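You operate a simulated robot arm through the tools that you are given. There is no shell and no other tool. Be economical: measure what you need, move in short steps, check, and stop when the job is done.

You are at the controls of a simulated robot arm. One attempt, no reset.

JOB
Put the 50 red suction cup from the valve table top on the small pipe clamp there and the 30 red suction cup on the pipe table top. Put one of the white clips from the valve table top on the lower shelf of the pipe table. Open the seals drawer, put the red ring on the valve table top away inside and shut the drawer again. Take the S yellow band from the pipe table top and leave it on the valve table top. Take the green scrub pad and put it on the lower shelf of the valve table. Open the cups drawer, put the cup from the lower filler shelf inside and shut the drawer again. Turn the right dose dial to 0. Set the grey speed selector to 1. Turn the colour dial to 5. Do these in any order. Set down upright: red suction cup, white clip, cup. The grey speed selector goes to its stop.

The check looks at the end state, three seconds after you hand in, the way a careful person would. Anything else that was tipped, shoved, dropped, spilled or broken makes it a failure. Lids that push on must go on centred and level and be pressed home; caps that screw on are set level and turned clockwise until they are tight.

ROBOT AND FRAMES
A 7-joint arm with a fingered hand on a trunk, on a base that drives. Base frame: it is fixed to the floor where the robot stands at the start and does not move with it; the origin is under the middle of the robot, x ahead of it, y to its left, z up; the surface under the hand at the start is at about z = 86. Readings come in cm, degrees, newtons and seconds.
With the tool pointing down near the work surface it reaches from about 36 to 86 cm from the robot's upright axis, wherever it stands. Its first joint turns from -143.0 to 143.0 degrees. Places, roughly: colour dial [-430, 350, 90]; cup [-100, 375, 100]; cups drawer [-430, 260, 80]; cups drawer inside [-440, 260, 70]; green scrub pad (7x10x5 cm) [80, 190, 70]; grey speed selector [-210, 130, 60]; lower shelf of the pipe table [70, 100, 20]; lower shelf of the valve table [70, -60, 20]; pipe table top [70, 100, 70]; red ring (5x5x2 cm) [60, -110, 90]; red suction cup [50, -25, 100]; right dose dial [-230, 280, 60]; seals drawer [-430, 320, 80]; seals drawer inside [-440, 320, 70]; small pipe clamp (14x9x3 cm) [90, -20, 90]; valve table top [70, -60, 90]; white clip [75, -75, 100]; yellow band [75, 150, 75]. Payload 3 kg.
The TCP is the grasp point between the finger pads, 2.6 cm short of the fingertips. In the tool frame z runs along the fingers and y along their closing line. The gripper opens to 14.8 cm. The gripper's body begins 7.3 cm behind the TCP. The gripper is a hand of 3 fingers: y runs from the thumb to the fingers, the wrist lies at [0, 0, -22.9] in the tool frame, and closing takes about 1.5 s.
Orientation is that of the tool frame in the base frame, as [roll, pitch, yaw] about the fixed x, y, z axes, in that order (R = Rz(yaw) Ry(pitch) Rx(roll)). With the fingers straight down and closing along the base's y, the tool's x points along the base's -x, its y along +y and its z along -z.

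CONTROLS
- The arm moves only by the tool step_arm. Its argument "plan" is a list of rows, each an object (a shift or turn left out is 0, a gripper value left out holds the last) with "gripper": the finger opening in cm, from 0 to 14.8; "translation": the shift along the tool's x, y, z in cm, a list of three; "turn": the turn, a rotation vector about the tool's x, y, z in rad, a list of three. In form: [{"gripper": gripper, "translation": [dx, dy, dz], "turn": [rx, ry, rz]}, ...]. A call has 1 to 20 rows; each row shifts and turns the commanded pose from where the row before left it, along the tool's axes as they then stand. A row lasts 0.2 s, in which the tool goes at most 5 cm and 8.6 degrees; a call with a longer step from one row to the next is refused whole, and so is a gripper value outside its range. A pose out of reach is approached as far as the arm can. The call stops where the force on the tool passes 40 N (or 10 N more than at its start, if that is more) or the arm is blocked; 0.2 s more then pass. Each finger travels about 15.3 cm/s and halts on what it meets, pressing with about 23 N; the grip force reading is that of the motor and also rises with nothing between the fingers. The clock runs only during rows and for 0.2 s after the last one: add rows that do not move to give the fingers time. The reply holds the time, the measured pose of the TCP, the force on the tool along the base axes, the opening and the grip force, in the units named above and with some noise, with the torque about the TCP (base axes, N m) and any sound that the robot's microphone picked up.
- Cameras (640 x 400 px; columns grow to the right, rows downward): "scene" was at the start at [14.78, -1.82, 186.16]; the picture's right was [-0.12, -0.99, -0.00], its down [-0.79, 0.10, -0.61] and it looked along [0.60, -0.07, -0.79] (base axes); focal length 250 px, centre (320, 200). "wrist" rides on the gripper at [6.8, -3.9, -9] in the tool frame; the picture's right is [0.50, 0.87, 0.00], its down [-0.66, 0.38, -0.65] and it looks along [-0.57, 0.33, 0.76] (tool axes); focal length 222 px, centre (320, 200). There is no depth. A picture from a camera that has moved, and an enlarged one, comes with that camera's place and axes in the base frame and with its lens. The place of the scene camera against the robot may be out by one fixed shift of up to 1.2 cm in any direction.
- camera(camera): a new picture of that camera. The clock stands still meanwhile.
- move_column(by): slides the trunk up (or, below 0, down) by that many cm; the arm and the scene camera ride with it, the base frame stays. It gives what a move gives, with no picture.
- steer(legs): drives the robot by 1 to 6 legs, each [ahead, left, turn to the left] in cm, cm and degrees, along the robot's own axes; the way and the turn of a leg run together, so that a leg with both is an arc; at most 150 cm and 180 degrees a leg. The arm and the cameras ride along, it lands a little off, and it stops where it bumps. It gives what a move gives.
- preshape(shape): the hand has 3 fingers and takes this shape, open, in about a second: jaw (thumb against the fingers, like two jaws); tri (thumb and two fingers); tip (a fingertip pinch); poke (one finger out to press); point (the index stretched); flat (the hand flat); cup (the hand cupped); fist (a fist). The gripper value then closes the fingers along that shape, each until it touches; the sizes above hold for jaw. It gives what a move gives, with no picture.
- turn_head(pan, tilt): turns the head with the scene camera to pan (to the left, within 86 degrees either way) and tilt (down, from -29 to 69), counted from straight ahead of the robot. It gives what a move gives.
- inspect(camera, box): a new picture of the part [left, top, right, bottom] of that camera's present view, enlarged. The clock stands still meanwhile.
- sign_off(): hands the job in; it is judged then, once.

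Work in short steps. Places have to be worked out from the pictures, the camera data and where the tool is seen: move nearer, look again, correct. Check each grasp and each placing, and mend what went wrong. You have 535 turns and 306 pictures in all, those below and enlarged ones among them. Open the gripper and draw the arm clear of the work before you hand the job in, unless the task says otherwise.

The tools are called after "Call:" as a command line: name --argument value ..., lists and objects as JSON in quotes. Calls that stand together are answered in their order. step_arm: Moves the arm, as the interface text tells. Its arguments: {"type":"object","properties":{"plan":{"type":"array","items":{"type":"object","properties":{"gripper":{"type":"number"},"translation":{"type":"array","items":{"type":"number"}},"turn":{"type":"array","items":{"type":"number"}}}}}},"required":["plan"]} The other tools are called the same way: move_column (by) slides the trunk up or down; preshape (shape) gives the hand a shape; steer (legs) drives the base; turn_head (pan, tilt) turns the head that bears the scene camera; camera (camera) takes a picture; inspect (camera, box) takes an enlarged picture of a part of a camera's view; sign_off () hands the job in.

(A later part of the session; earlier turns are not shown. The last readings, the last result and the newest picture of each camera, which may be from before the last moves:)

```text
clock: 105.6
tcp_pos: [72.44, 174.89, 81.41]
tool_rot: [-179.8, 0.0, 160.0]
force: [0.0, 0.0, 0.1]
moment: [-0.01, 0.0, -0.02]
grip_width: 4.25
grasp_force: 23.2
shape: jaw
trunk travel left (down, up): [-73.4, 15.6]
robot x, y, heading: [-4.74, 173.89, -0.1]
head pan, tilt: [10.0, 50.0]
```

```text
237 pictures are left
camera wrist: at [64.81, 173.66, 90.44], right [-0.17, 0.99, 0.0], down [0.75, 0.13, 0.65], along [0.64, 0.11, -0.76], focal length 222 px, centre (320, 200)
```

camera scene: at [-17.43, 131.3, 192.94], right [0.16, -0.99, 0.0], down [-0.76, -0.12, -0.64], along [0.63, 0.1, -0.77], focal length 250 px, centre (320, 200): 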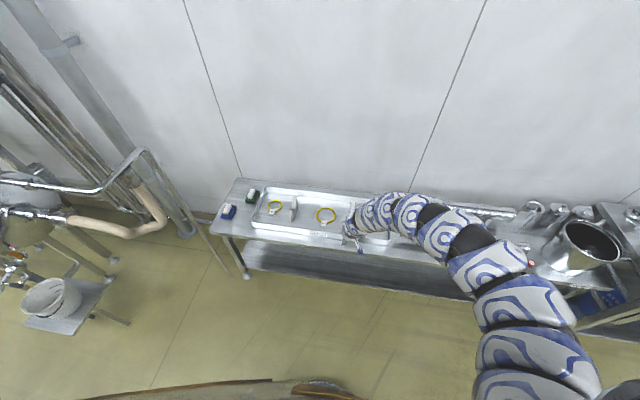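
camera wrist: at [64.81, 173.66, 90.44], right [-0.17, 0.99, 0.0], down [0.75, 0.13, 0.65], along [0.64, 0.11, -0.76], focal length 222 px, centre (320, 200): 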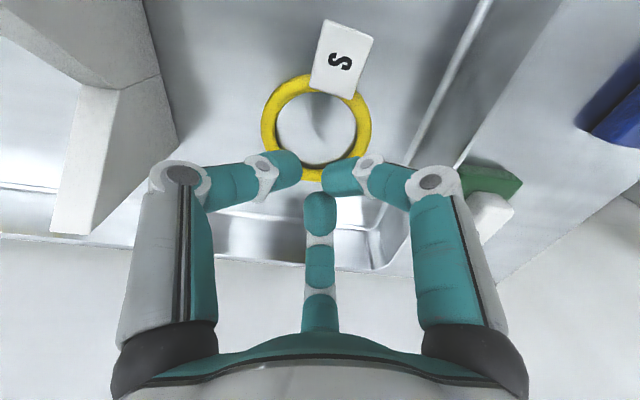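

The ring slipped out; it still lies flat in the tray. Open again and go lower until the fingertips touch the tray.

Call:
step_arm --plan '[{"gripper": 8}, {"gripper": 12}, {}, {}]'

Call:
move_column --by -6.2

Call:
move_column --by -0.4

Call:
camera --camera "wrist"

```text
clock: 106.6
tcp_pos: [72.55, 174.96, 81.52]
tool_rot: [-179.8, 0.2, 159.8]
force: [0.1, -0.7, -0.2]
moment: [0.02, 0.02, -0.02]
grip_width: 12.0
grasp_force: 0.0
shape: jaw
trunk travel left (down, up): [-73.4, 15.6]
robot x, y, heading: [-4.91, 173.84, 0.3]
head pan, tilt: [10.0, 50.0]
```

```text
clock: 107.6
tcp_pos: [72.63, 174.94, 75.21]
tool_rot: [-179.9, 0.2, 159.9]
force: [0.2, -0.9, 0.6]
moment: [0.01, -0.01, 0.02]
grip_width: 11.95
grasp_force: 0.0
shape: jaw
trunk travel left (down, up): [-67.2, 21.8]
robot x, y, heading: [-4.65, 173.87, 0.2]
head pan, tilt: [10.0, 50.0]
```

```text
clock: 108.1
tcp_pos: [72.58, 174.96, 75.05]
tool_rot: [-179.9, 0.2, 159.9]
force: [0.7, -1.2, 15.8]
moment: [0.65, 0.12, 0.02]
grip_width: 11.87
grasp_force: 0.2
shape: jaw
trunk travel left (down, up): [-66.8, 22.2]
robot x, y, heading: [-4.63, 174.32, 0.0]
head pan, tilt: [10.0, 50.0]
```

```text
236 pictures are left
camera wrist: at [64.82, 173.64, 84.01], right [-0.17, 0.99, 0.0], down [0.74, 0.13, 0.66], along [0.65, 0.11, -0.76], focal length 222 px, centre (320, 200)
```

wrist: 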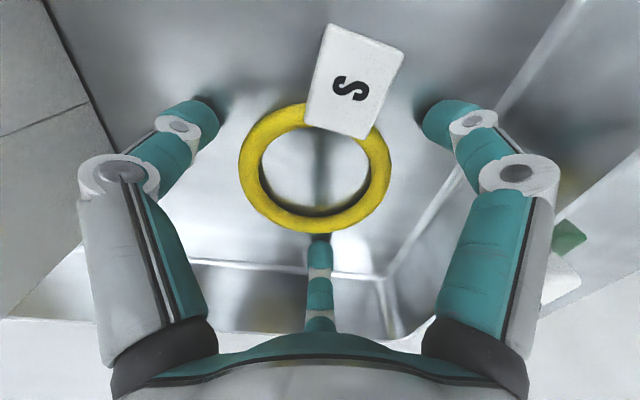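

Floor contact at TCP z≈75.1; the inclined finger pads push the ring down. I raise and try the fingertip pinch shape to see its geometry.

Call:
move_column --by 8

Call:
preshape --shape "tip"

Call:
camera --camera "wrist"

Call:
step_arm --plan '[{"gripper": 2}, {}, {}, {}, {}]'

Call:
camera --camera "wrist"

```text
clock: 109.3
tcp_pos: [72.6, 174.92, 82.89]
tool_rot: [-179.8, 0.0, 159.8]
force: [0.1, 0.7, -0.1]
moment: [-0.03, -0.01, 0.01]
grip_width: 11.96
grasp_force: 0.0
shape: jaw
trunk travel left (down, up): [-74.8, 14.2]
robot x, y, heading: [-5.14, 174.0, 0.0]
head pan, tilt: [10.0, 50.0]
```

```text
clock: 110.2
tcp_pos: [72.56, 174.83, 82.85]
tool_rot: [-179.8, 0.2, 159.9]
force: [0.2, 0.4, 0.8]
moment: [-0.02, 0.02, 0.0]
grip_width: 14.8
grasp_force: 0.1
shape: tip
trunk travel left (down, up): [-74.8, 14.2]
robot x, y, heading: [-4.87, 173.86, -0.0]
head pan, tilt: [10.0, 50.0]
```

```text
235 pictures are left
camera wrist: at [64.82, 173.66, 91.86], right [-0.17, 0.99, 0.0], down [0.75, 0.13, 0.65], along [0.64, 0.11, -0.76], focal length 222 px, centre (320, 200)
```

wrist: 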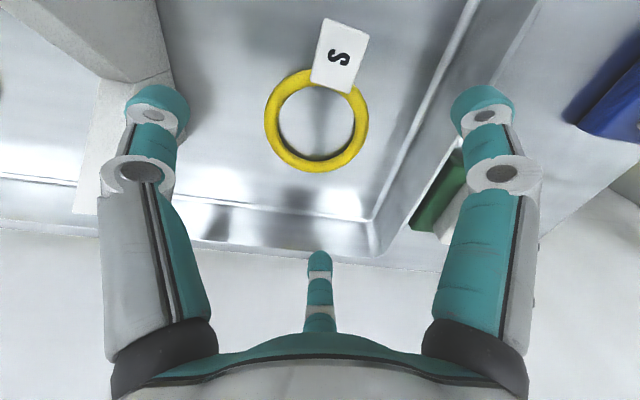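

```text
clock: 111.4
tcp_pos: [72.59, 174.87, 82.85]
tool_rot: [-179.9, 0.1, 159.9]
force: [-0.7, 0.6, 1.1]
moment: [-0.02, 0.03, -0.03]
grip_width: 2.02
grasp_force: 0.1
shape: tip
trunk travel left (down, up): [-74.8, 14.2]
robot x, y, heading: [-4.58, 174.05, 0.1]
head pan, tilt: [10.0, 50.0]
```

```text
234 pictures are left
camera wrist: at [64.81, 173.66, 91.86], right [-0.17, 0.99, 0.0], down [0.75, 0.13, 0.65], along [0.64, 0.11, -0.76], focal length 222 px, centre (320, 200)
```

wrist: 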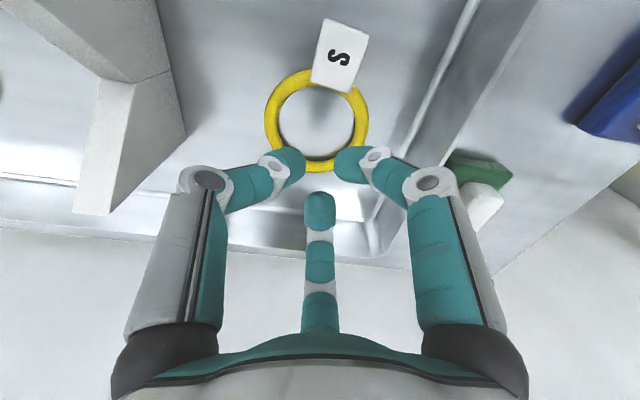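

Call:
inspect --camera "wrist" --box '[240, 0, 400, 100]'

```text
4.00 times, centred on (320, 50) of wrist
camera zoom: at [64.81, 173.66, 91.86], right [-0.17, 0.99, 0.0], down [0.75, 0.13, 0.65], along [0.64, 0.11, -0.76], focal length 888 px, centre (320, 800)
```

zoom: 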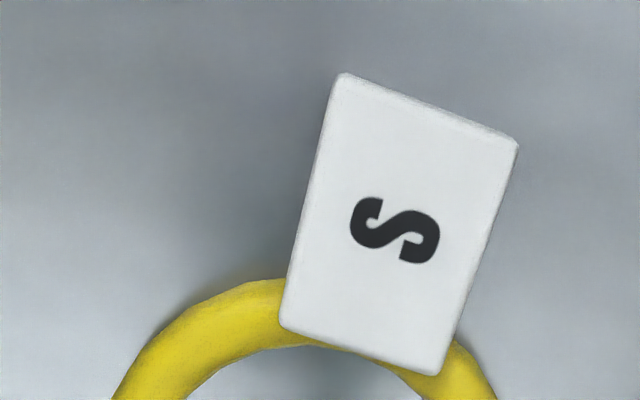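

Retry the whole-ring grip with the fingertips right at the floor level.

Call:
step_arm --plan '[{"gripper": 6}, {"gripper": 11.5}, {}, {}]'

Call:
move_column --by -7.6

Call:
step_arm --plan '[{"gripper": 10}, {"gripper": 9}, {}]'

Call:
camera --camera "wrist"

```text
clock: 112.4
tcp_pos: [72.65, 174.89, 82.88]
tool_rot: [-179.7, 0.0, 159.9]
force: [-0.8, 0.2, -0.3]
moment: [-0.05, 0.0, 0.03]
grip_width: 11.48
grasp_force: 0.1
shape: tip
trunk travel left (down, up): [-74.8, 14.2]
robot x, y, heading: [-4.86, 174.04, -0.1]
head pan, tilt: [10.0, 50.0]
```

```text
clock: 113.5
tcp_pos: [72.46, 174.92, 75.3]
tool_rot: [-179.8, 0.2, 159.9]
force: [-0.1, 0.4, 0.1]
moment: [0.02, -0.02, -0.06]
grip_width: 11.46
grasp_force: 0.1
shape: tip
trunk travel left (down, up): [-67.2, 21.8]
robot x, y, heading: [-4.74, 173.57, -0.1]
head pan, tilt: [10.0, 50.0]
```

```text
clock: 114.3
tcp_pos: [72.59, 174.91, 75.2]
tool_rot: [-179.8, 0.0, 159.9]
force: [0.4, -0.1, 0.2]
moment: [0.03, -0.03, 0.02]
grip_width: 9.04
grasp_force: 0.1
shape: tip
trunk travel left (down, up): [-67.2, 21.8]
robot x, y, heading: [-4.77, 173.79, -0.0]
head pan, tilt: [10.0, 50.0]
```

```text
232 pictures are left
camera wrist: at [64.81, 173.66, 84.27], right [-0.17, 0.99, 0.0], down [0.75, 0.13, 0.65], along [0.64, 0.11, -0.76], focal length 222 px, centre (320, 200)
```

wrist: 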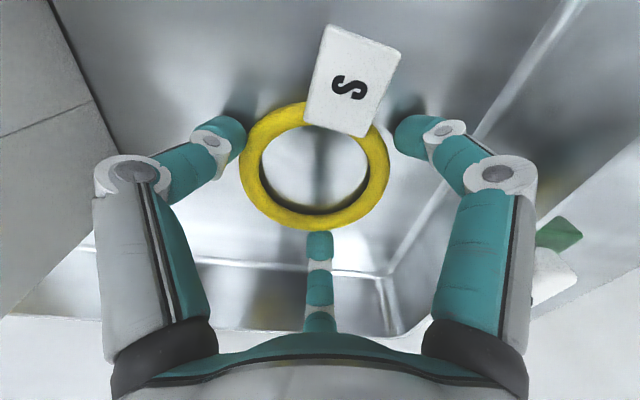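

Call:
move_column --by -0.25

Call:
step_arm --plan '[{"gripper": 8.5}, {"gripper": 8}, {"gripper": 7.5}, {"gripper": 7}, {}, {}]'

Call:
camera --camera "wrist"

```text
clock: 114.8
tcp_pos: [72.44, 174.9, 75.07]
tool_rot: [-179.9, 0.1, 159.9]
force: [0.2, 0.2, 9.7]
moment: [0.37, 0.0, -0.03]
grip_width: 9.01
grasp_force: 0.0
shape: tip
trunk travel left (down, up): [-67.0, 22.0]
robot x, y, heading: [-5.26, 173.69, -0.0]
head pan, tilt: [10.0, 50.0]
```

```text
clock: 116.2
tcp_pos: [72.49, 174.9, 75.12]
tool_rot: [-179.9, 0.1, 159.9]
force: [1.2, -0.5, 15.1]
moment: [0.15, -0.03, 0.14]
grip_width: 7.36
grasp_force: 22.7
shape: tip
trunk travel left (down, up): [-67.0, 22.0]
robot x, y, heading: [-4.75, 173.88, -0.1]
head pan, tilt: [10.0, 50.0]
```

```text
231 pictures are left
camera wrist: at [64.77, 173.66, 84.09], right [-0.17, 0.99, 0.0], down [0.74, 0.13, 0.65], along [0.65, 0.11, -0.76], focal length 222 px, centre (320, 200)
```

wrist: 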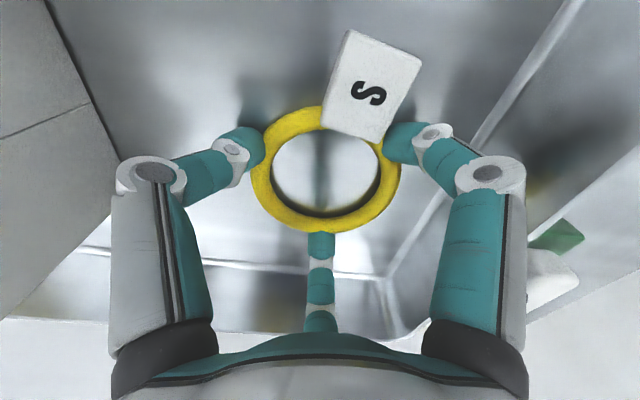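

Call:
move_column --by 0.8

Call:
move_column --by 3

Call:
camera --camera "wrist"

```text
clock: 116.8
tcp_pos: [72.52, 174.84, 75.79]
tool_rot: [-179.9, 0.0, 159.9]
force: [-0.1, -0.3, -0.3]
moment: [0.01, 0.0, 0.02]
grip_width: 7.33
grasp_force: 23.1
shape: tip
trunk travel left (down, up): [-67.8, 21.2]
robot x, y, heading: [-4.89, 173.64, 0.0]
head pan, tilt: [10.0, 50.0]
```

```text
clock: 117.5
tcp_pos: [72.53, 174.91, 78.8]
tool_rot: [-179.9, 0.1, 159.9]
force: [-1.0, 0.4, -0.7]
moment: [-0.02, -0.01, 0.01]
grip_width: 7.35
grasp_force: 22.9
shape: tip
trunk travel left (down, up): [-70.8, 18.2]
robot x, y, heading: [-4.65, 173.83, 0.0]
head pan, tilt: [10.0, 50.0]
```

```text
230 pictures are left
camera wrist: at [64.83, 173.66, 87.8], right [-0.17, 0.99, 0.0], down [0.75, 0.13, 0.65], along [0.64, 0.11, -0.76], focal length 222 px, centre (320, 200)
```

wrist: 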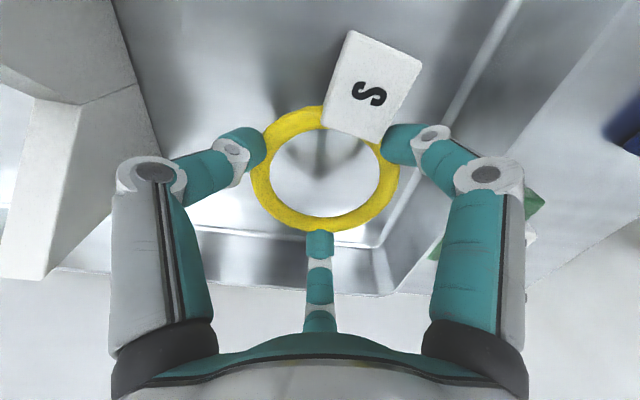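

Band held. Raise, back out and carry it to the valve table front.

Call:
move_column --by 18

Call:
steer --legs '[[-40, 0, 0], [0, -125, 0], [0, -118, 0]]'

Call:
camera --camera "wrist"

```text
clock: 119.5
tcp_pos: [72.63, 174.97, 96.82]
tool_rot: [-179.8, 0.0, 159.9]
force: [-0.1, 0.0, -0.6]
moment: [-0.04, -0.01, -0.01]
grip_width: 7.37
grasp_force: 23.2
shape: tip
trunk travel left (down, up): [-88.8, 0.2]
robot x, y, heading: [-4.61, 174.06, 0.4]
head pan, tilt: [10.0, 50.0]
```

```text
clock: 133.6
tcp_pos: [33.1, -69.91, 96.82]
tool_rot: [-179.8, 0.1, 160.2]
force: [-0.8, 0.3, -0.3]
moment: [-0.04, 0.0, -0.02]
grip_width: 7.29
grasp_force: 23.1
shape: tip
trunk travel left (down, up): [-88.8, 0.2]
robot x, y, heading: [-44.16, -71.59, 0.3]
head pan, tilt: [10.0, 50.0]
```

```text
229 pictures are left
camera wrist: at [25.34, -71.26, 105.81], right [-0.18, 0.98, 0.0], down [0.74, 0.14, 0.65], along [0.64, 0.11, -0.76], focal length 222 px, centre (320, 200)
```

wrist: 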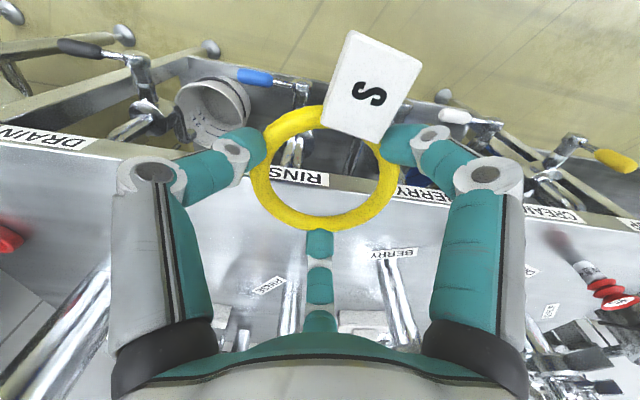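

Table front edge is x≈39.5. Drive forward so the ring goes to ≈(50,-72), then lower.

Call:
steer --legs '[[17, -2, 0]]'

Call:
move_column --by -6.5

Call:
camera --camera "wrist"

```text
clock: 135.1
tcp_pos: [50.13, -71.83, 96.74]
tool_rot: [-179.9, 0.0, 160.2]
force: [0.6, -0.2, -0.9]
moment: [0.01, 0.05, 0.03]
grip_width: 7.29
grasp_force: 22.3
shape: tip
trunk travel left (down, up): [-88.8, 0.2]
robot x, y, heading: [-27.39, -73.37, -0.0]
head pan, tilt: [10.0, 50.0]
```

```text
clock: 136.1
tcp_pos: [49.99, -71.8, 90.38]
tool_rot: [-179.8, 0.1, 160.2]
force: [0.0, -0.2, -0.7]
moment: [-0.02, -0.03, 0.03]
grip_width: 7.29
grasp_force: 23.1
shape: tip
trunk travel left (down, up): [-82.3, 6.7]
robot x, y, heading: [-27.55, -73.64, 0.4]
head pan, tilt: [10.0, 50.0]
```

```text
228 pictures are left
camera wrist: at [42.29, -73.12, 99.34], right [-0.18, 0.98, 0.0], down [0.74, 0.14, 0.65], along [0.64, 0.11, -0.76], focal length 222 px, centre (320, 200)
```

wrist: 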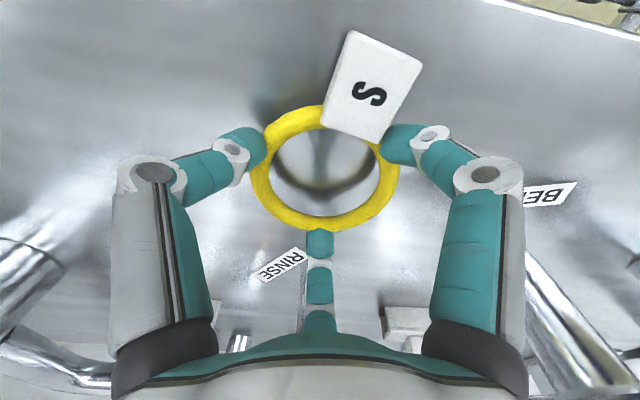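

Call:
move_column --by -1.4

Call:
move_column --by -0.3

```text
clock: 136.8
tcp_pos: [49.99, -71.8, 88.92]
tool_rot: [-179.8, 0.2, 160.2]
force: [-0.4, 0.7, 0.1]
moment: [0.0, 0.0, 0.0]
grip_width: 7.33
grasp_force: 22.7
shape: tip
trunk travel left (down, up): [-80.9, 8.1]
robot x, y, heading: [-27.54, -73.49, 0.3]
head pan, tilt: [10.0, 50.0]
```

```text
clock: 137.3
tcp_pos: [50.1, -71.85, 88.69]
tool_rot: [-179.7, 0.2, 160.2]
force: [-0.2, -0.6, 12.5]
moment: [-0.04, -0.01, 0.03]
grip_width: 7.35
grasp_force: 23.0
shape: tip
trunk travel left (down, up): [-80.6, 8.4]
robot x, y, heading: [-27.36, -73.18, 0.3]
head pan, tilt: [10.0, 50.0]
```

Touching the table; release and raise.

Call:
step_arm --plan '[{"gripper": 8}, {"gripper": 10}, {"gripper": 11}, {}, {}]'

Call:
move_column --by 8

Call:
camera --camera "wrist"

```text
clock: 138.5
tcp_pos: [49.98, -71.82, 88.54]
tool_rot: [-179.8, 0.2, 160.2]
force: [2.0, -2.4, 9.5]
moment: [0.31, 0.2, -0.02]
grip_width: 10.72
grasp_force: 0.0
shape: tip
trunk travel left (down, up): [-80.6, 8.4]
robot x, y, heading: [-27.34, -73.41, 0.3]
head pan, tilt: [10.0, 50.0]
```

```text
clock: 139.7
tcp_pos: [50.06, -71.81, 96.56]
tool_rot: [-179.7, 0.0, 160.2]
force: [0.7, 0.6, 0.4]
moment: [0.02, -0.03, 0.02]
grip_width: 10.94
grasp_force: 0.0
shape: tip
trunk travel left (down, up): [-88.6, 0.4]
robot x, y, heading: [-27.11, -73.41, 0.3]
head pan, tilt: [10.0, 50.0]
```

```text
227 pictures are left
camera wrist: at [42.32, -73.13, 105.6], right [-0.18, 0.98, 0.0], down [0.74, 0.14, 0.65], along [0.64, 0.11, -0.76], focal length 222 px, centre (320, 200)
```

wrist: 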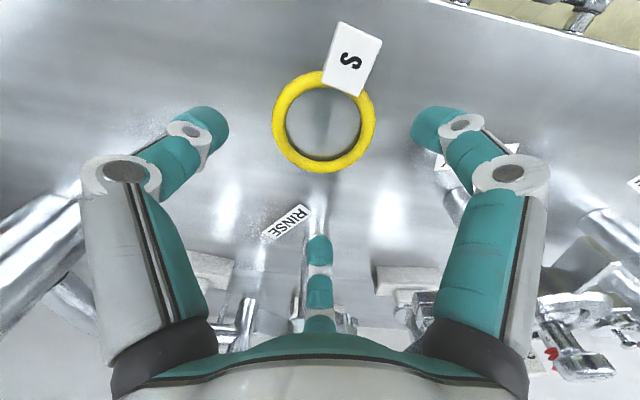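

Band is down. Next a white clip. I look at the right part of the table to choose the most accessible one.

Call:
turn_head --pan 0 --tilt 42

Call:
inspect --camera "scene" --box '[200, 100, 440, 280]'

Call:
inspect --camera "wrist" --box '[120, 180, 480, 400]'

```text
clock: 140.4
tcp_pos: [49.98, -71.88, 96.61]
tool_rot: [-179.9, 0.1, 160.2]
force: [-0.7, -0.3, -1.0]
moment: [-0.01, -0.02, 0.01]
grip_width: 10.95
grasp_force: 0.0
shape: tip
trunk travel left (down, up): [-88.6, 0.4]
robot x, y, heading: [-27.44, -73.32, 0.5]
head pan, tilt: [0.0, 42.0]
```

```text
2.22 times, centred on (320, 190) of scene
camera zoom: at [-11.51, -74.13, 196.2], right [0.01, -1.0, 0.0], down [-0.67, 0.0, -0.74], along [0.74, 0.01, -0.67], focal length 556 px, centre (320, 222)
```

zoom: 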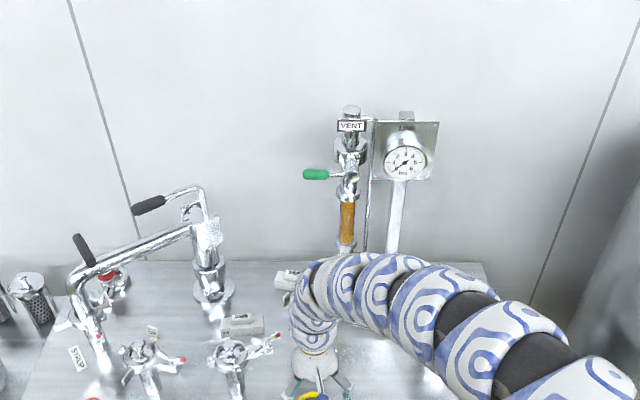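

```text
1.78 times, centred on (300, 290) of wrist
camera zoom: at [42.31, -73.12, 105.61], right [-0.18, 0.98, 0.0], down [0.74, 0.14, 0.65], along [0.64, 0.11, -0.76], focal length 395 px, centre (356, 40)
```

zoom: 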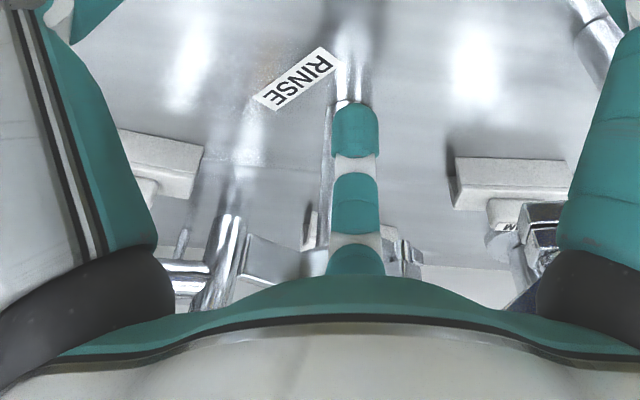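

Call:
steer --legs '[[-18, 0, 0], [0, -42, 0]]'

Call:
turn_head --pan 12 --tilt 42

Call:
inspect --camera "scene" --box '[180, 110, 420, 290]'

Call:
camera --camera "wrist"

```text
clock: 144.1
tcp_pos: [32.11, -115.55, 96.65]
tool_rot: [-179.7, 0.2, 159.3]
force: [-0.8, 0.1, 0.3]
moment: [0.01, -0.01, 0.01]
grip_width: 10.96
grasp_force: 0.1
shape: tip
trunk travel left (down, up): [-88.6, 0.4]
robot x, y, heading: [-45.25, -115.88, -0.5]
head pan, tilt: [0.0, 42.0]
```

```text
clock: 144.8
tcp_pos: [31.96, -115.57, 96.65]
tool_rot: [-179.8, 0.1, 159.4]
force: [-1.1, 0.7, 0.0]
moment: [-0.01, 0.0, 0.01]
grip_width: 10.99
grasp_force: 0.0
shape: tip
trunk travel left (down, up): [-88.6, 0.4]
robot x, y, heading: [-45.18, -116.03, -0.3]
head pan, tilt: [12.0, 42.0]
```

```text
2.22 times, centred on (300, 200) of scene
camera zoom: at [-29.68, -115.3, 196.21], right [0.2, -0.98, 0.0], down [-0.66, -0.13, -0.74], along [0.73, 0.15, -0.67], focal length 556 px, centre (364, 200)
```

zoom: 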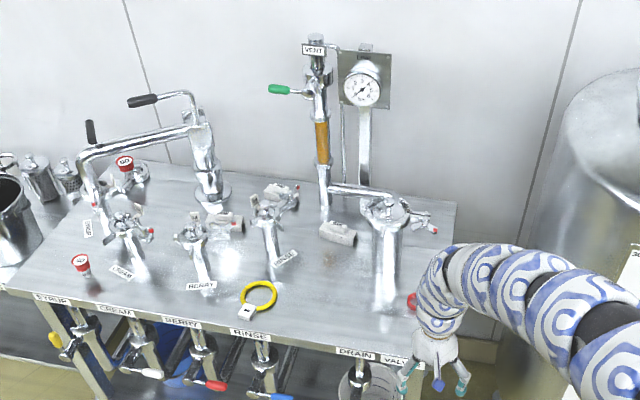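

```text
223 pictures are left
camera wrist: at [24.31, -116.74, 105.62], right [-0.16, 0.99, 0.0], down [0.75, 0.13, 0.65], along [0.65, 0.1, -0.76], focal length 222 px, centre (320, 200)
```

wrist: 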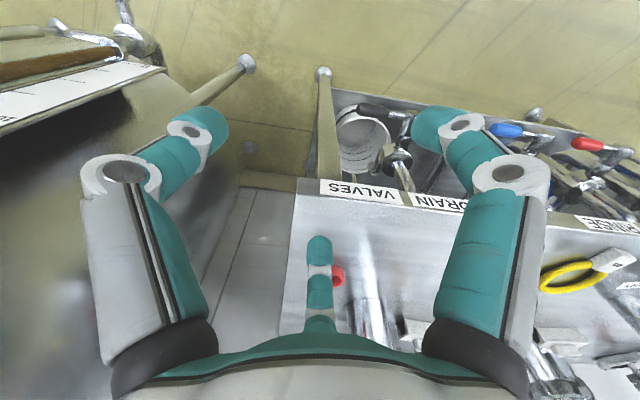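

Call:
inspect --camera "scene" --box '[245, 165, 345, 240]'

```text
5.33 times, centred on (295, 202) of scene
camera zoom: at [-29.68, -115.3, 196.21], right [0.2, -0.98, 0.0], down [-0.66, -0.13, -0.74], along [0.73, 0.15, -0.67], focal length 1334 px, centre (453, 187)
```

zoom: 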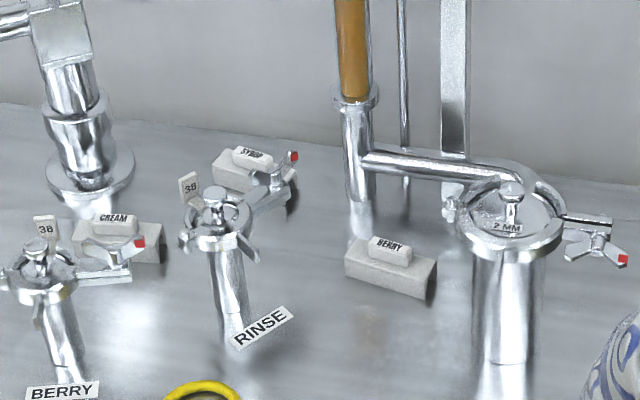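

I choose the CREAM clip (≈(70,-55.6)), reachable vertically. Drive in front of it, then raise the hand.

Call:
steer --legs '[[-8, 0, 0], [0, 60, 0]]'

Call:
preshape --shape "jaw"

Call:
step_arm --plan '[{"translation": [0, 0, -4]}, {"translation": [0, 0, -4]}, {"translation": [0, 0, -4]}, {"translation": [0, 0, -4]}, {"translation": [0, 0, -3]}, {}]'

```text
clock: 148.8
tcp_pos: [24.68, -57.67, 96.63]
tool_rot: [-179.8, 0.1, 158.8]
force: [-0.6, -0.4, 0.9]
moment: [-0.02, 0.02, 0.0]
grip_width: 10.96
grasp_force: 0.0
shape: tip
trunk travel left (down, up): [-88.6, 0.4]
robot x, y, heading: [-52.59, -57.38, -1.0]
head pan, tilt: [12.0, 42.0]
```

```text
clock: 149.7
tcp_pos: [24.81, -57.67, 96.64]
tool_rot: [-179.8, 0.2, 158.8]
force: [-0.5, -0.3, 0.6]
moment: [0.0, 0.0, 0.01]
grip_width: 14.77
grasp_force: 0.0
shape: jaw
trunk travel left (down, up): [-88.6, 0.4]
robot x, y, heading: [-52.89, -57.48, -1.1]
head pan, tilt: [12.0, 42.0]
```

```text
clock: 151.1
tcp_pos: [24.73, -57.71, 115.49]
tool_rot: [-179.9, 0.0, 158.7]
force: [0.0, -0.6, 0.3]
moment: [0.03, 0.02, -0.04]
grip_width: 14.78
grasp_force: 0.0
shape: jaw
trunk travel left (down, up): [-88.6, 0.4]
robot x, y, heading: [-52.54, -57.14, -1.2]
head pan, tilt: [12.0, 42.0]
```

Call:
steer --legs '[[44, 3, 1]]'

Call:
camera --camera "wrist"

```text
clock: 153.8
tcp_pos: [68.04, -54.41, 115.68]
tool_rot: [-179.8, 0.1, 159.3]
force: [-0.3, 0.1, 0.2]
moment: [0.0, -0.01, -0.01]
grip_width: 14.78
grasp_force: 0.0
shape: jaw
trunk travel left (down, up): [-88.6, 0.4]
robot x, y, heading: [-9.13, -54.88, -0.5]
head pan, tilt: [12.0, 42.0]
```

```text
221 pictures are left
camera wrist: at [60.34, -55.55, 124.61], right [-0.16, 0.99, 0.0], down [0.75, 0.12, 0.65], along [0.64, 0.1, -0.76], focal length 222 px, centre (320, 200)
```

wrist: 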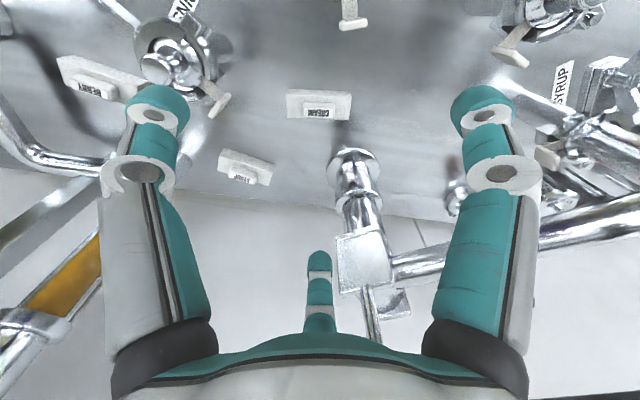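

Call:
inspect --camera "wrist" --box '[260, 60, 380, 140]'

```text
5.00 times, centred on (320, 100) of wrist
camera zoom: at [60.34, -55.55, 124.61], right [-0.16, 0.99, 0.0], down [0.75, 0.12, 0.65], along [0.64, 0.1, -0.76], focal length 1111 px, centre (320, 700)
```

zoom: 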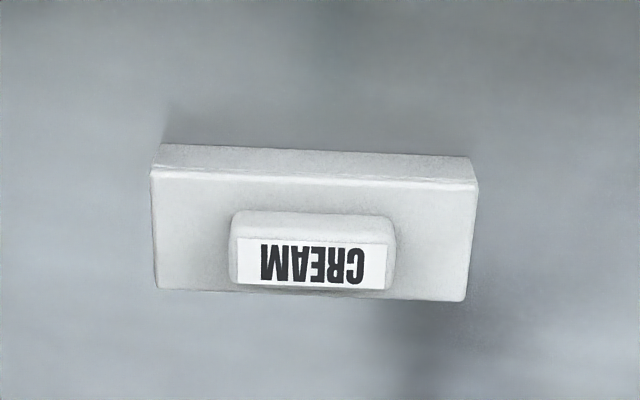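

Clip body ≈9.9×3.7×2.5 cm, centred (71.6,-54), long axis ≈97°. Rotate the hand ~-62° so it closes across the clip.

Call:
step_arm --plan '[{"gripper": 13, "turn": [0, 0, 0.121]}, {"turn": [0, 0, 0.121]}, {"turn": [0, 0, 0.121]}, {"turn": [0, 0, 0.121]}, {"turn": [0, 0, 0.121]}, {"turn": [0, 0, 0.121]}, {"turn": [0, 0, 0.121]}, {"turn": [0, 0, 0.121]}, {"turn": [0, 0, 0.121]}, {}]'

Call:
camera --camera "wrist"

```text
clock: 156.0
tcp_pos: [68.07, -54.36, 115.62]
tool_rot: [180.0, 0.1, 96.8]
force: [1.0, 0.8, -0.2]
moment: [0.0, -0.02, 0.01]
grip_width: 13.05
grasp_force: 0.1
shape: jaw
trunk travel left (down, up): [-88.6, 0.4]
robot x, y, heading: [-9.66, -54.48, -0.5]
head pan, tilt: [12.0, 42.0]
```

```text
219 pictures are left
camera wrist: at [63.3, -48.05, 124.63], right [0.8, 0.6, 0.0], down [0.45, -0.6, 0.66], along [0.39, -0.53, -0.75], focal length 222 px, centre (320, 200)
```

wrist: 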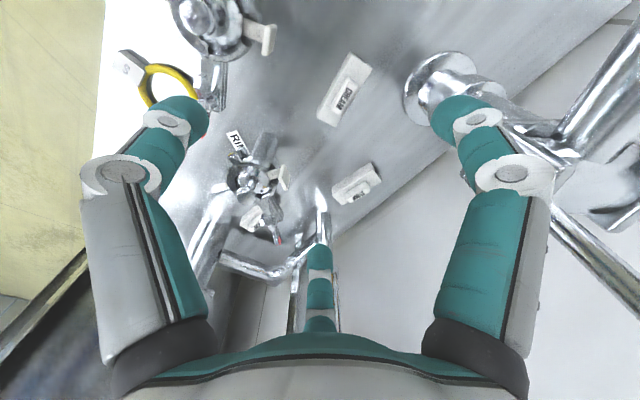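

Call:
step_arm --plan '[{"translation": [0.1, 4.3, 0]}, {"translation": [0, 0, 4]}, {"translation": [0, 0, 4]}, {"translation": [0, 0, 4]}, {}]'

Call:
camera --camera "wrist"

```text
clock: 157.2
tcp_pos: [72.15, -53.83, 103.48]
tool_rot: [179.9, 0.2, 96.8]
force: [0.3, -0.8, 0.2]
moment: [-0.01, -0.03, 0.0]
grip_width: 12.99
grasp_force: 0.1
shape: jaw
trunk travel left (down, up): [-88.6, 0.4]
robot x, y, heading: [-9.32, -54.88, -0.4]
head pan, tilt: [12.0, 42.0]
```

```text
218 pictures are left
camera wrist: at [67.42, -47.54, 112.46], right [0.8, 0.6, 0.0], down [0.45, -0.6, 0.66], along [0.39, -0.53, -0.75], focal length 222 px, centre (320, 200)
```

wrist: 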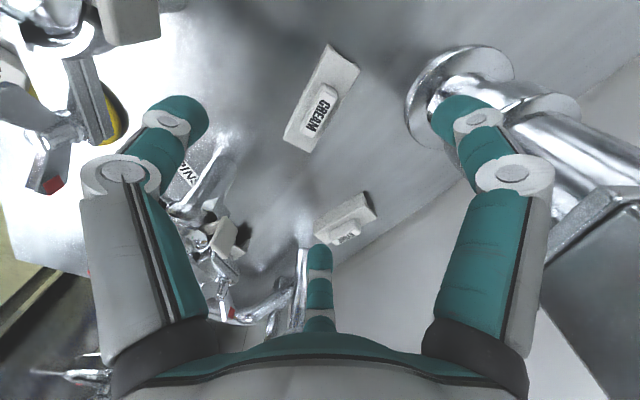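

Call:
step_arm --plan '[{"translation": [0.1, 0.45, 0]}, {}]'

Call:
move_column --by -10

Call:
camera --camera "wrist"

```text
clock: 157.8
tcp_pos: [72.51, -53.75, 103.47]
tool_rot: [-179.8, 0.2, 96.9]
force: [0.8, 0.2, -0.3]
moment: [-0.02, 0.02, 0.02]
grip_width: 13.0
grasp_force: 0.1
shape: jaw
trunk travel left (down, up): [-88.6, 0.4]
robot x, y, heading: [-9.54, -54.99, -0.3]
head pan, tilt: [12.0, 42.0]
```

```text
clock: 159.1
tcp_pos: [72.64, -53.69, 93.6]
tool_rot: [180.0, 0.2, 97.0]
force: [-1.1, 0.2, -0.4]
moment: [0.01, 0.0, -0.01]
grip_width: 13.01
grasp_force: 0.0
shape: jaw
trunk travel left (down, up): [-78.6, 10.4]
robot x, y, heading: [-9.55, -54.92, -0.8]
head pan, tilt: [12.0, 42.0]
```

```text
217 pictures are left
camera wrist: at [67.87, -47.42, 102.5], right [0.8, 0.6, 0.0], down [0.45, -0.6, 0.66], along [0.39, -0.53, -0.75], focal length 222 px, centre (320, 200)
```

wrist: 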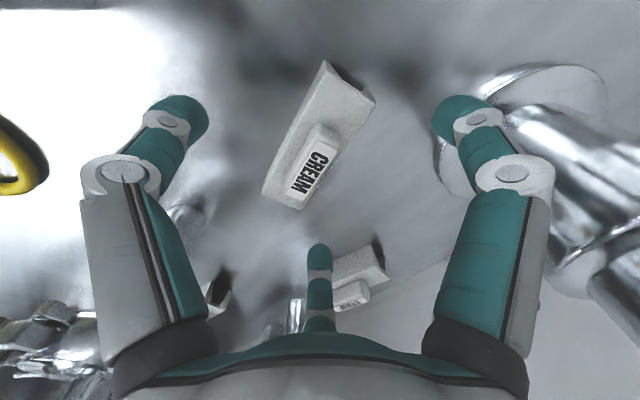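

Call:
move_column --by -4.3

Call:
step_arm --plan '[{"gripper": 10}, {"gripper": 8}, {"gripper": 6}, {}]'

Call:
camera --camera "wrist"

```text
clock: 159.9
tcp_pos: [72.66, -53.68, 89.16]
tool_rot: [-180.0, 0.3, 97.0]
force: [0.6, 0.3, 0.2]
moment: [-0.05, 0.02, 0.02]
grip_width: 13.01
grasp_force: 0.1
shape: jaw
trunk travel left (down, up): [-74.3, 14.7]
robot x, y, heading: [-9.27, -54.5, -0.3]
head pan, tilt: [12.0, 42.0]
```

```text
clock: 160.9
tcp_pos: [72.74, -53.69, 89.12]
tool_rot: [-180.0, 0.2, 96.9]
force: [-0.1, 0.5, -0.5]
moment: [0.02, 0.0, 0.01]
grip_width: 6.04
grasp_force: 0.1
shape: jaw
trunk travel left (down, up): [-74.3, 14.7]
robot x, y, heading: [-9.01, -54.87, -0.4]
head pan, tilt: [12.0, 42.0]
```

```text
216 pictures are left
camera wrist: at [67.89, -47.42, 98.18], right [0.8, 0.6, 0.0], down [0.45, -0.6, 0.66], along [0.39, -0.53, -0.75], focal length 222 px, centre (320, 200)
```

wrist: 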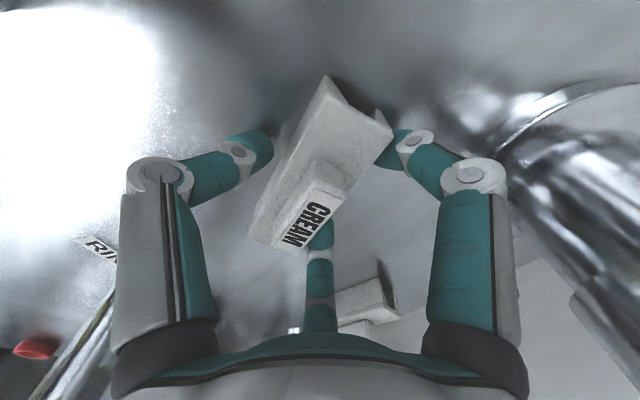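

Fingers straddle the clip properly; close fully.

Call:
step_arm --plan '[{"gripper": 5}, {"gripper": 4}, {"gripper": 3}, {"gripper": 2}, {}, {}, {}]'

Call:
camera --camera "wrist"

```text
clock: 162.6
tcp_pos: [72.6, -53.76, 89.28]
tool_rot: [179.9, 0.2, 96.9]
force: [-0.6, -0.1, 1.2]
moment: [-0.04, 0.04, 0.0]
grip_width: 3.55
grasp_force: 23.2
shape: jaw
trunk travel left (down, up): [-74.3, 14.7]
robot x, y, heading: [-9.05, -54.89, -0.4]
head pan, tilt: [12.0, 42.0]
```

```text
215 pictures are left
camera wrist: at [67.88, -47.42, 98.19], right [0.8, 0.6, 0.0], down [0.45, -0.6, 0.66], along [0.39, -0.53, -0.75], focal length 222 px, centre (320, 200)
```

wrist: 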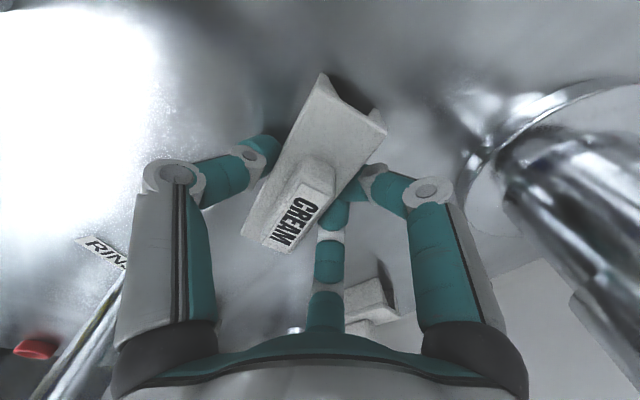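

Gripped at 3.55 cm. Lift with the trunk and check.

Call:
move_column --by 4

Call:
camera --camera "wrist"

```text
clock: 163.4
tcp_pos: [72.55, -53.62, 93.27]
tool_rot: [-179.9, 0.2, 96.9]
force: [-0.1, -0.9, -0.8]
moment: [-0.04, 0.0, 0.04]
grip_width: 3.54
grasp_force: 23.6
shape: jaw
trunk travel left (down, up): [-78.3, 10.7]
robot x, y, heading: [-9.07, -54.8, -0.4]
head pan, tilt: [12.0, 42.0]
```

```text
214 pictures are left
camera wrist: at [67.89, -47.43, 102.17], right [0.8, 0.6, 0.0], down [0.45, -0.6, 0.66], along [0.39, -0.53, -0.76], focal length 222 px, centre (320, 200)
```

wrist: 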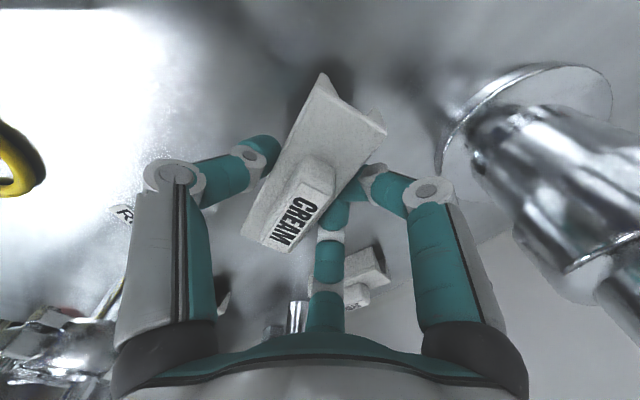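

Lift high and back out over the valves.

Call:
move_column --by 10.5

Call:
step_arm --plan '[{"translation": [0, 0, -4]}, {"translation": [0, 0, -4]}, {"translation": [0, 0, -4]}, {}]'

```text
clock: 164.8
tcp_pos: [72.56, -53.57, 103.74]
tool_rot: [-179.9, 0.2, 96.9]
force: [-0.4, 0.3, -1.5]
moment: [-0.02, 0.04, -0.01]
grip_width: 3.55
grasp_force: 23.0
shape: jaw
trunk travel left (down, up): [-88.8, 0.2]
robot x, y, heading: [-9.55, -54.63, -0.5]
head pan, tilt: [12.0, 42.0]
```

```text
clock: 165.8
tcp_pos: [72.63, -53.78, 115.76]
tool_rot: [-179.9, 0.2, 96.8]
force: [-0.6, 0.1, -0.7]
moment: [0.0, -0.01, 0.02]
grip_width: 3.52
grasp_force: 22.7
shape: jaw
trunk travel left (down, up): [-88.8, 0.2]
robot x, y, heading: [-9.09, -54.87, -0.5]
head pan, tilt: [12.0, 42.0]
```

Call:
steer --legs '[[-46, 0, 0], [0, 140, 0]]'

Call:
turn_head --pan 0 --tilt 45

Call:
camera --camera "scene"

```text
clock: 175.2
tcp_pos: [26.62, 89.44, 115.89]
tool_rot: [-179.9, 0.3, 98.1]
force: [-0.5, 0.0, -0.6]
moment: [-0.01, 0.0, -0.01]
grip_width: 3.57
grasp_force: 23.1
shape: jaw
trunk travel left (down, up): [-88.8, 0.2]
robot x, y, heading: [-55.3, 86.65, 0.8]
head pan, tilt: [12.0, 42.0]
```

```text
clock: 175.9
tcp_pos: [26.68, 89.45, 116.03]
tool_rot: [-179.9, 0.2, 98.1]
force: [0.3, 0.2, -0.1]
moment: [-0.03, -0.01, 0.02]
grip_width: 3.53
grasp_force: 22.7
shape: jaw
trunk travel left (down, up): [-88.8, 0.2]
robot x, y, heading: [-55.49, 87.05, 0.6]
head pan, tilt: [0.0, 45.0]
```

```text
213 pictures are left
camera scene: at [-39.85, 86.0, 195.98], right [0.01, -1.0, 0.0], down [-0.71, -0.01, -0.71], along [0.71, 0.01, -0.71], focal length 250 px, centre (320, 200)
```

scene: 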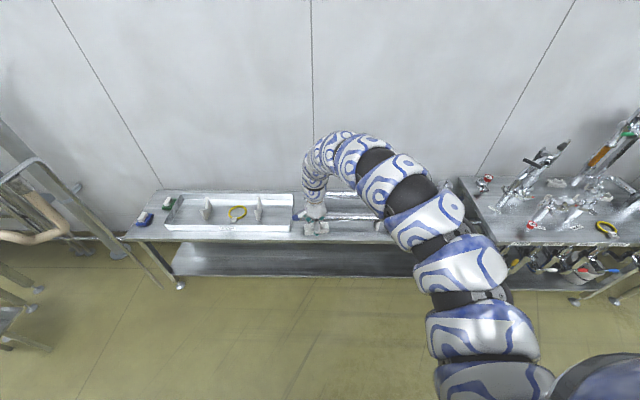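

Lower the trunk with the hand still outside the table, then view the shelf.

Call:
move_column --by -70

Call:
camera --camera "scene"

Call:
camera --camera "wrist"

```text
refused: -70 is not a number from -40 to 40
```

```text
212 pictures are left
camera scene: at [-39.85, 86.0, 195.98], right [0.01, -1.0, 0.0], down [-0.71, -0.01, -0.71], along [0.71, 0.01, -0.71], focal length 250 px, centre (320, 200)
```

scene: 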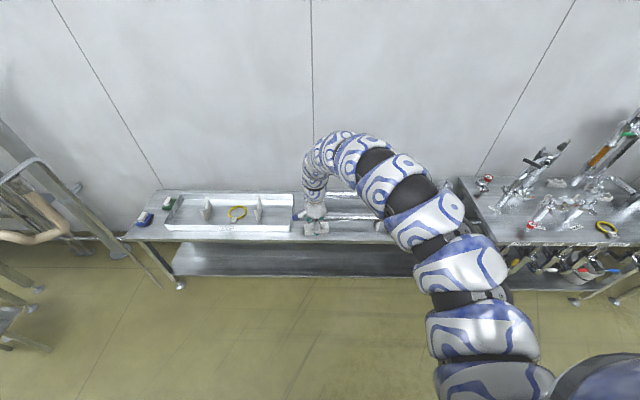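

```text
211 pictures are left
camera wrist: at [21.73, 95.72, 124.89], right [0.79, 0.62, 0.0], down [0.47, -0.59, 0.66], along [0.4, -0.52, -0.76], focal length 222 px, centre (320, 200)
```

wrist: 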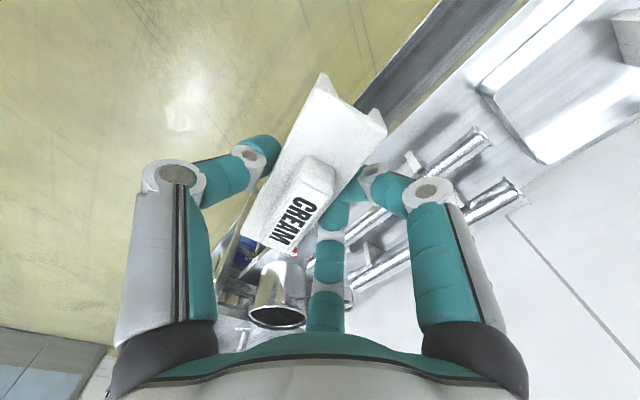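

Call:
move_column --by -40

Call:
move_column --by -36

Call:
turn_head --pan 20 --tilt 35

Call:
camera --camera "scene"

Call:
camera --camera "wrist"

```text
clock: 179.7
tcp_pos: [26.55, 89.57, 75.87]
tool_rot: [180.0, 0.3, 98.1]
force: [-0.1, -0.1, 0.1]
moment: [0.01, 0.02, -0.01]
grip_width: 3.54
grasp_force: 22.9
shape: jaw
trunk travel left (down, up): [-48.8, 40.2]
robot x, y, heading: [-55.36, 86.55, 0.8]
head pan, tilt: [0.0, 45.0]
```

```text
clock: 183.2
tcp_pos: [26.63, 89.53, 39.91]
tool_rot: [179.9, 0.1, 98.1]
force: [0.5, -0.1, -0.5]
moment: [-0.01, 0.0, 0.02]
grip_width: 3.53
grasp_force: 22.5
shape: jaw
trunk travel left (down, up): [-12.8, 76.2]
robot x, y, heading: [-55.24, 86.7, 0.9]
head pan, tilt: [0.0, 45.0]
```

```text
clock: 184.1
tcp_pos: [26.51, 89.46, 39.82]
tool_rot: [180.0, 0.1, 98.1]
force: [-0.9, 0.2, -0.6]
moment: [0.01, -0.01, 0.02]
grip_width: 3.52
grasp_force: 23.0
shape: jaw
trunk travel left (down, up): [-12.8, 76.2]
robot x, y, heading: [-55.13, 86.29, 0.8]
head pan, tilt: [20.0, 35.0]
```

```text
210 pictures are left
camera scene: at [-39.75, 89.01, 121.45], right [0.35, -0.94, 0.0], down [-0.54, -0.2, -0.82], along [0.77, 0.29, -0.57], focal length 250 px, centre (320, 200)
```

scene: 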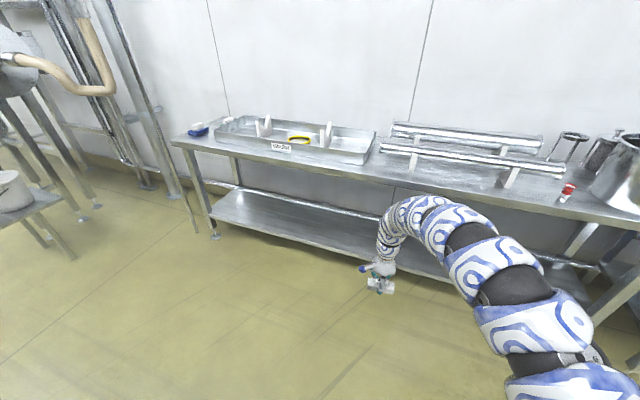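

```text
209 pictures are left
camera wrist: at [21.72, 95.72, 48.89], right [0.79, 0.62, 0.0], down [0.47, -0.59, 0.66], along [0.4, -0.52, -0.76], focal length 222 px, centre (320, 200)
```

wrist: 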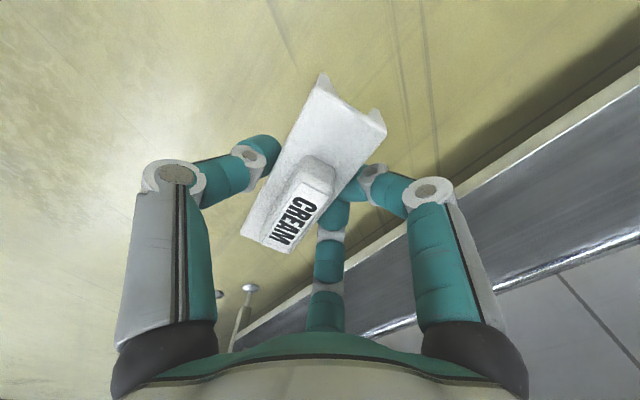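

Arm top is ~40 cm above the TCP; with trunk fully lowered it clears under the table top. Lower the rest.

Call:
move_column --by -11

Call:
steer --legs '[[15, 0, -1]]'

Call:
camera --camera "scene"

Call:
camera --camera "wrist"

```text
clock: 185.5
tcp_pos: [26.64, 89.49, 28.92]
tool_rot: [180.0, 0.2, 98.1]
force: [0.1, 0.3, -0.2]
moment: [0.01, 0.0, 0.01]
grip_width: 3.55
grasp_force: 22.8
shape: jaw
trunk travel left (down, up): [-1.8, 87.2]
robot x, y, heading: [-55.51, 86.57, 0.5]
head pan, tilt: [20.0, 35.0]
```

```text
clock: 186.8
tcp_pos: [41.45, 87.95, 28.93]
tool_rot: [179.9, 0.2, 96.9]
force: [-0.1, 0.2, -0.2]
moment: [0.01, -0.01, -0.03]
grip_width: 3.5
grasp_force: 23.2
shape: jaw
trunk travel left (down, up): [-1.8, 87.2]
robot x, y, heading: [-40.58, 86.64, -0.4]
head pan, tilt: [20.0, 35.0]
```

```text
208 pictures are left
camera scene: at [-24.9, 88.74, 110.46], right [0.34, -0.94, 0.0], down [-0.54, -0.19, -0.82], along [0.77, 0.27, -0.57], focal length 250 px, centre (320, 200)
```

scene: 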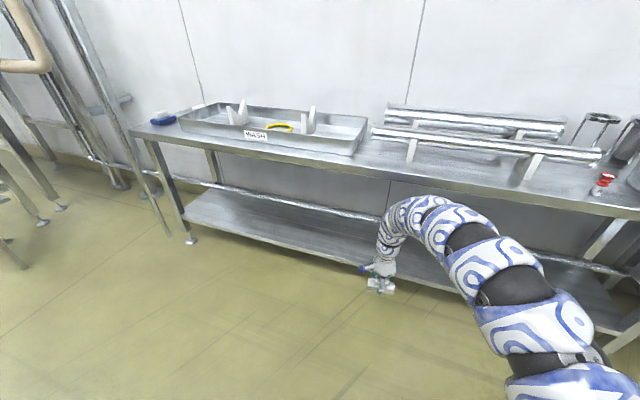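

```text
207 pictures are left
camera wrist: at [36.68, 94.28, 37.89], right [0.8, 0.6, 0.0], down [0.46, -0.6, 0.66], along [0.39, -0.52, -0.75], focal length 222 px, centre (320, 200)
```

wrist: 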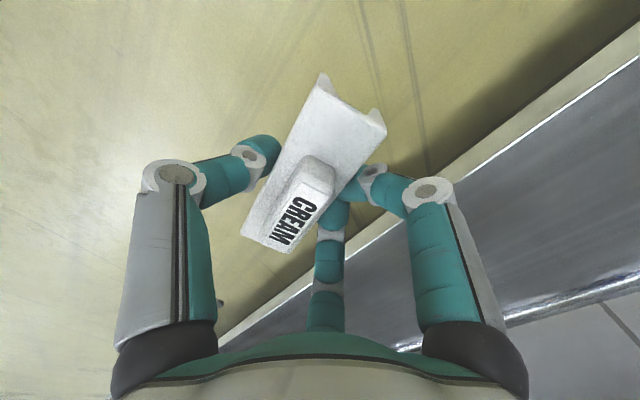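

Call:
inspect --camera "wrist" --box '[400, 40, 640, 200]'

```text
2.50 times, centred on (520, 120) of wrist
camera zoom: at [36.68, 94.28, 37.89], right [0.8, 0.6, 0.0], down [0.46, -0.6, 0.66], along [0.39, -0.52, -0.75], focal length 555 px, centre (-180, 400)
```

zoom: 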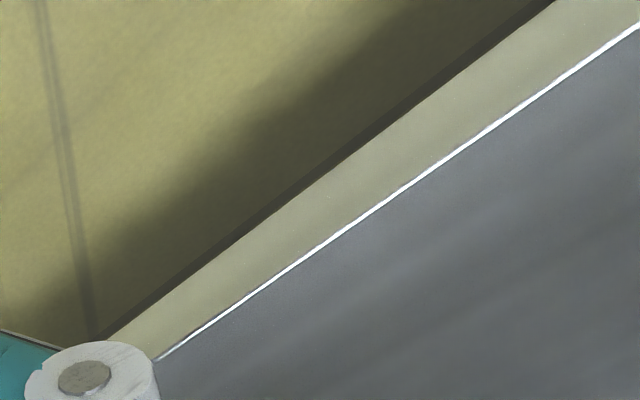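

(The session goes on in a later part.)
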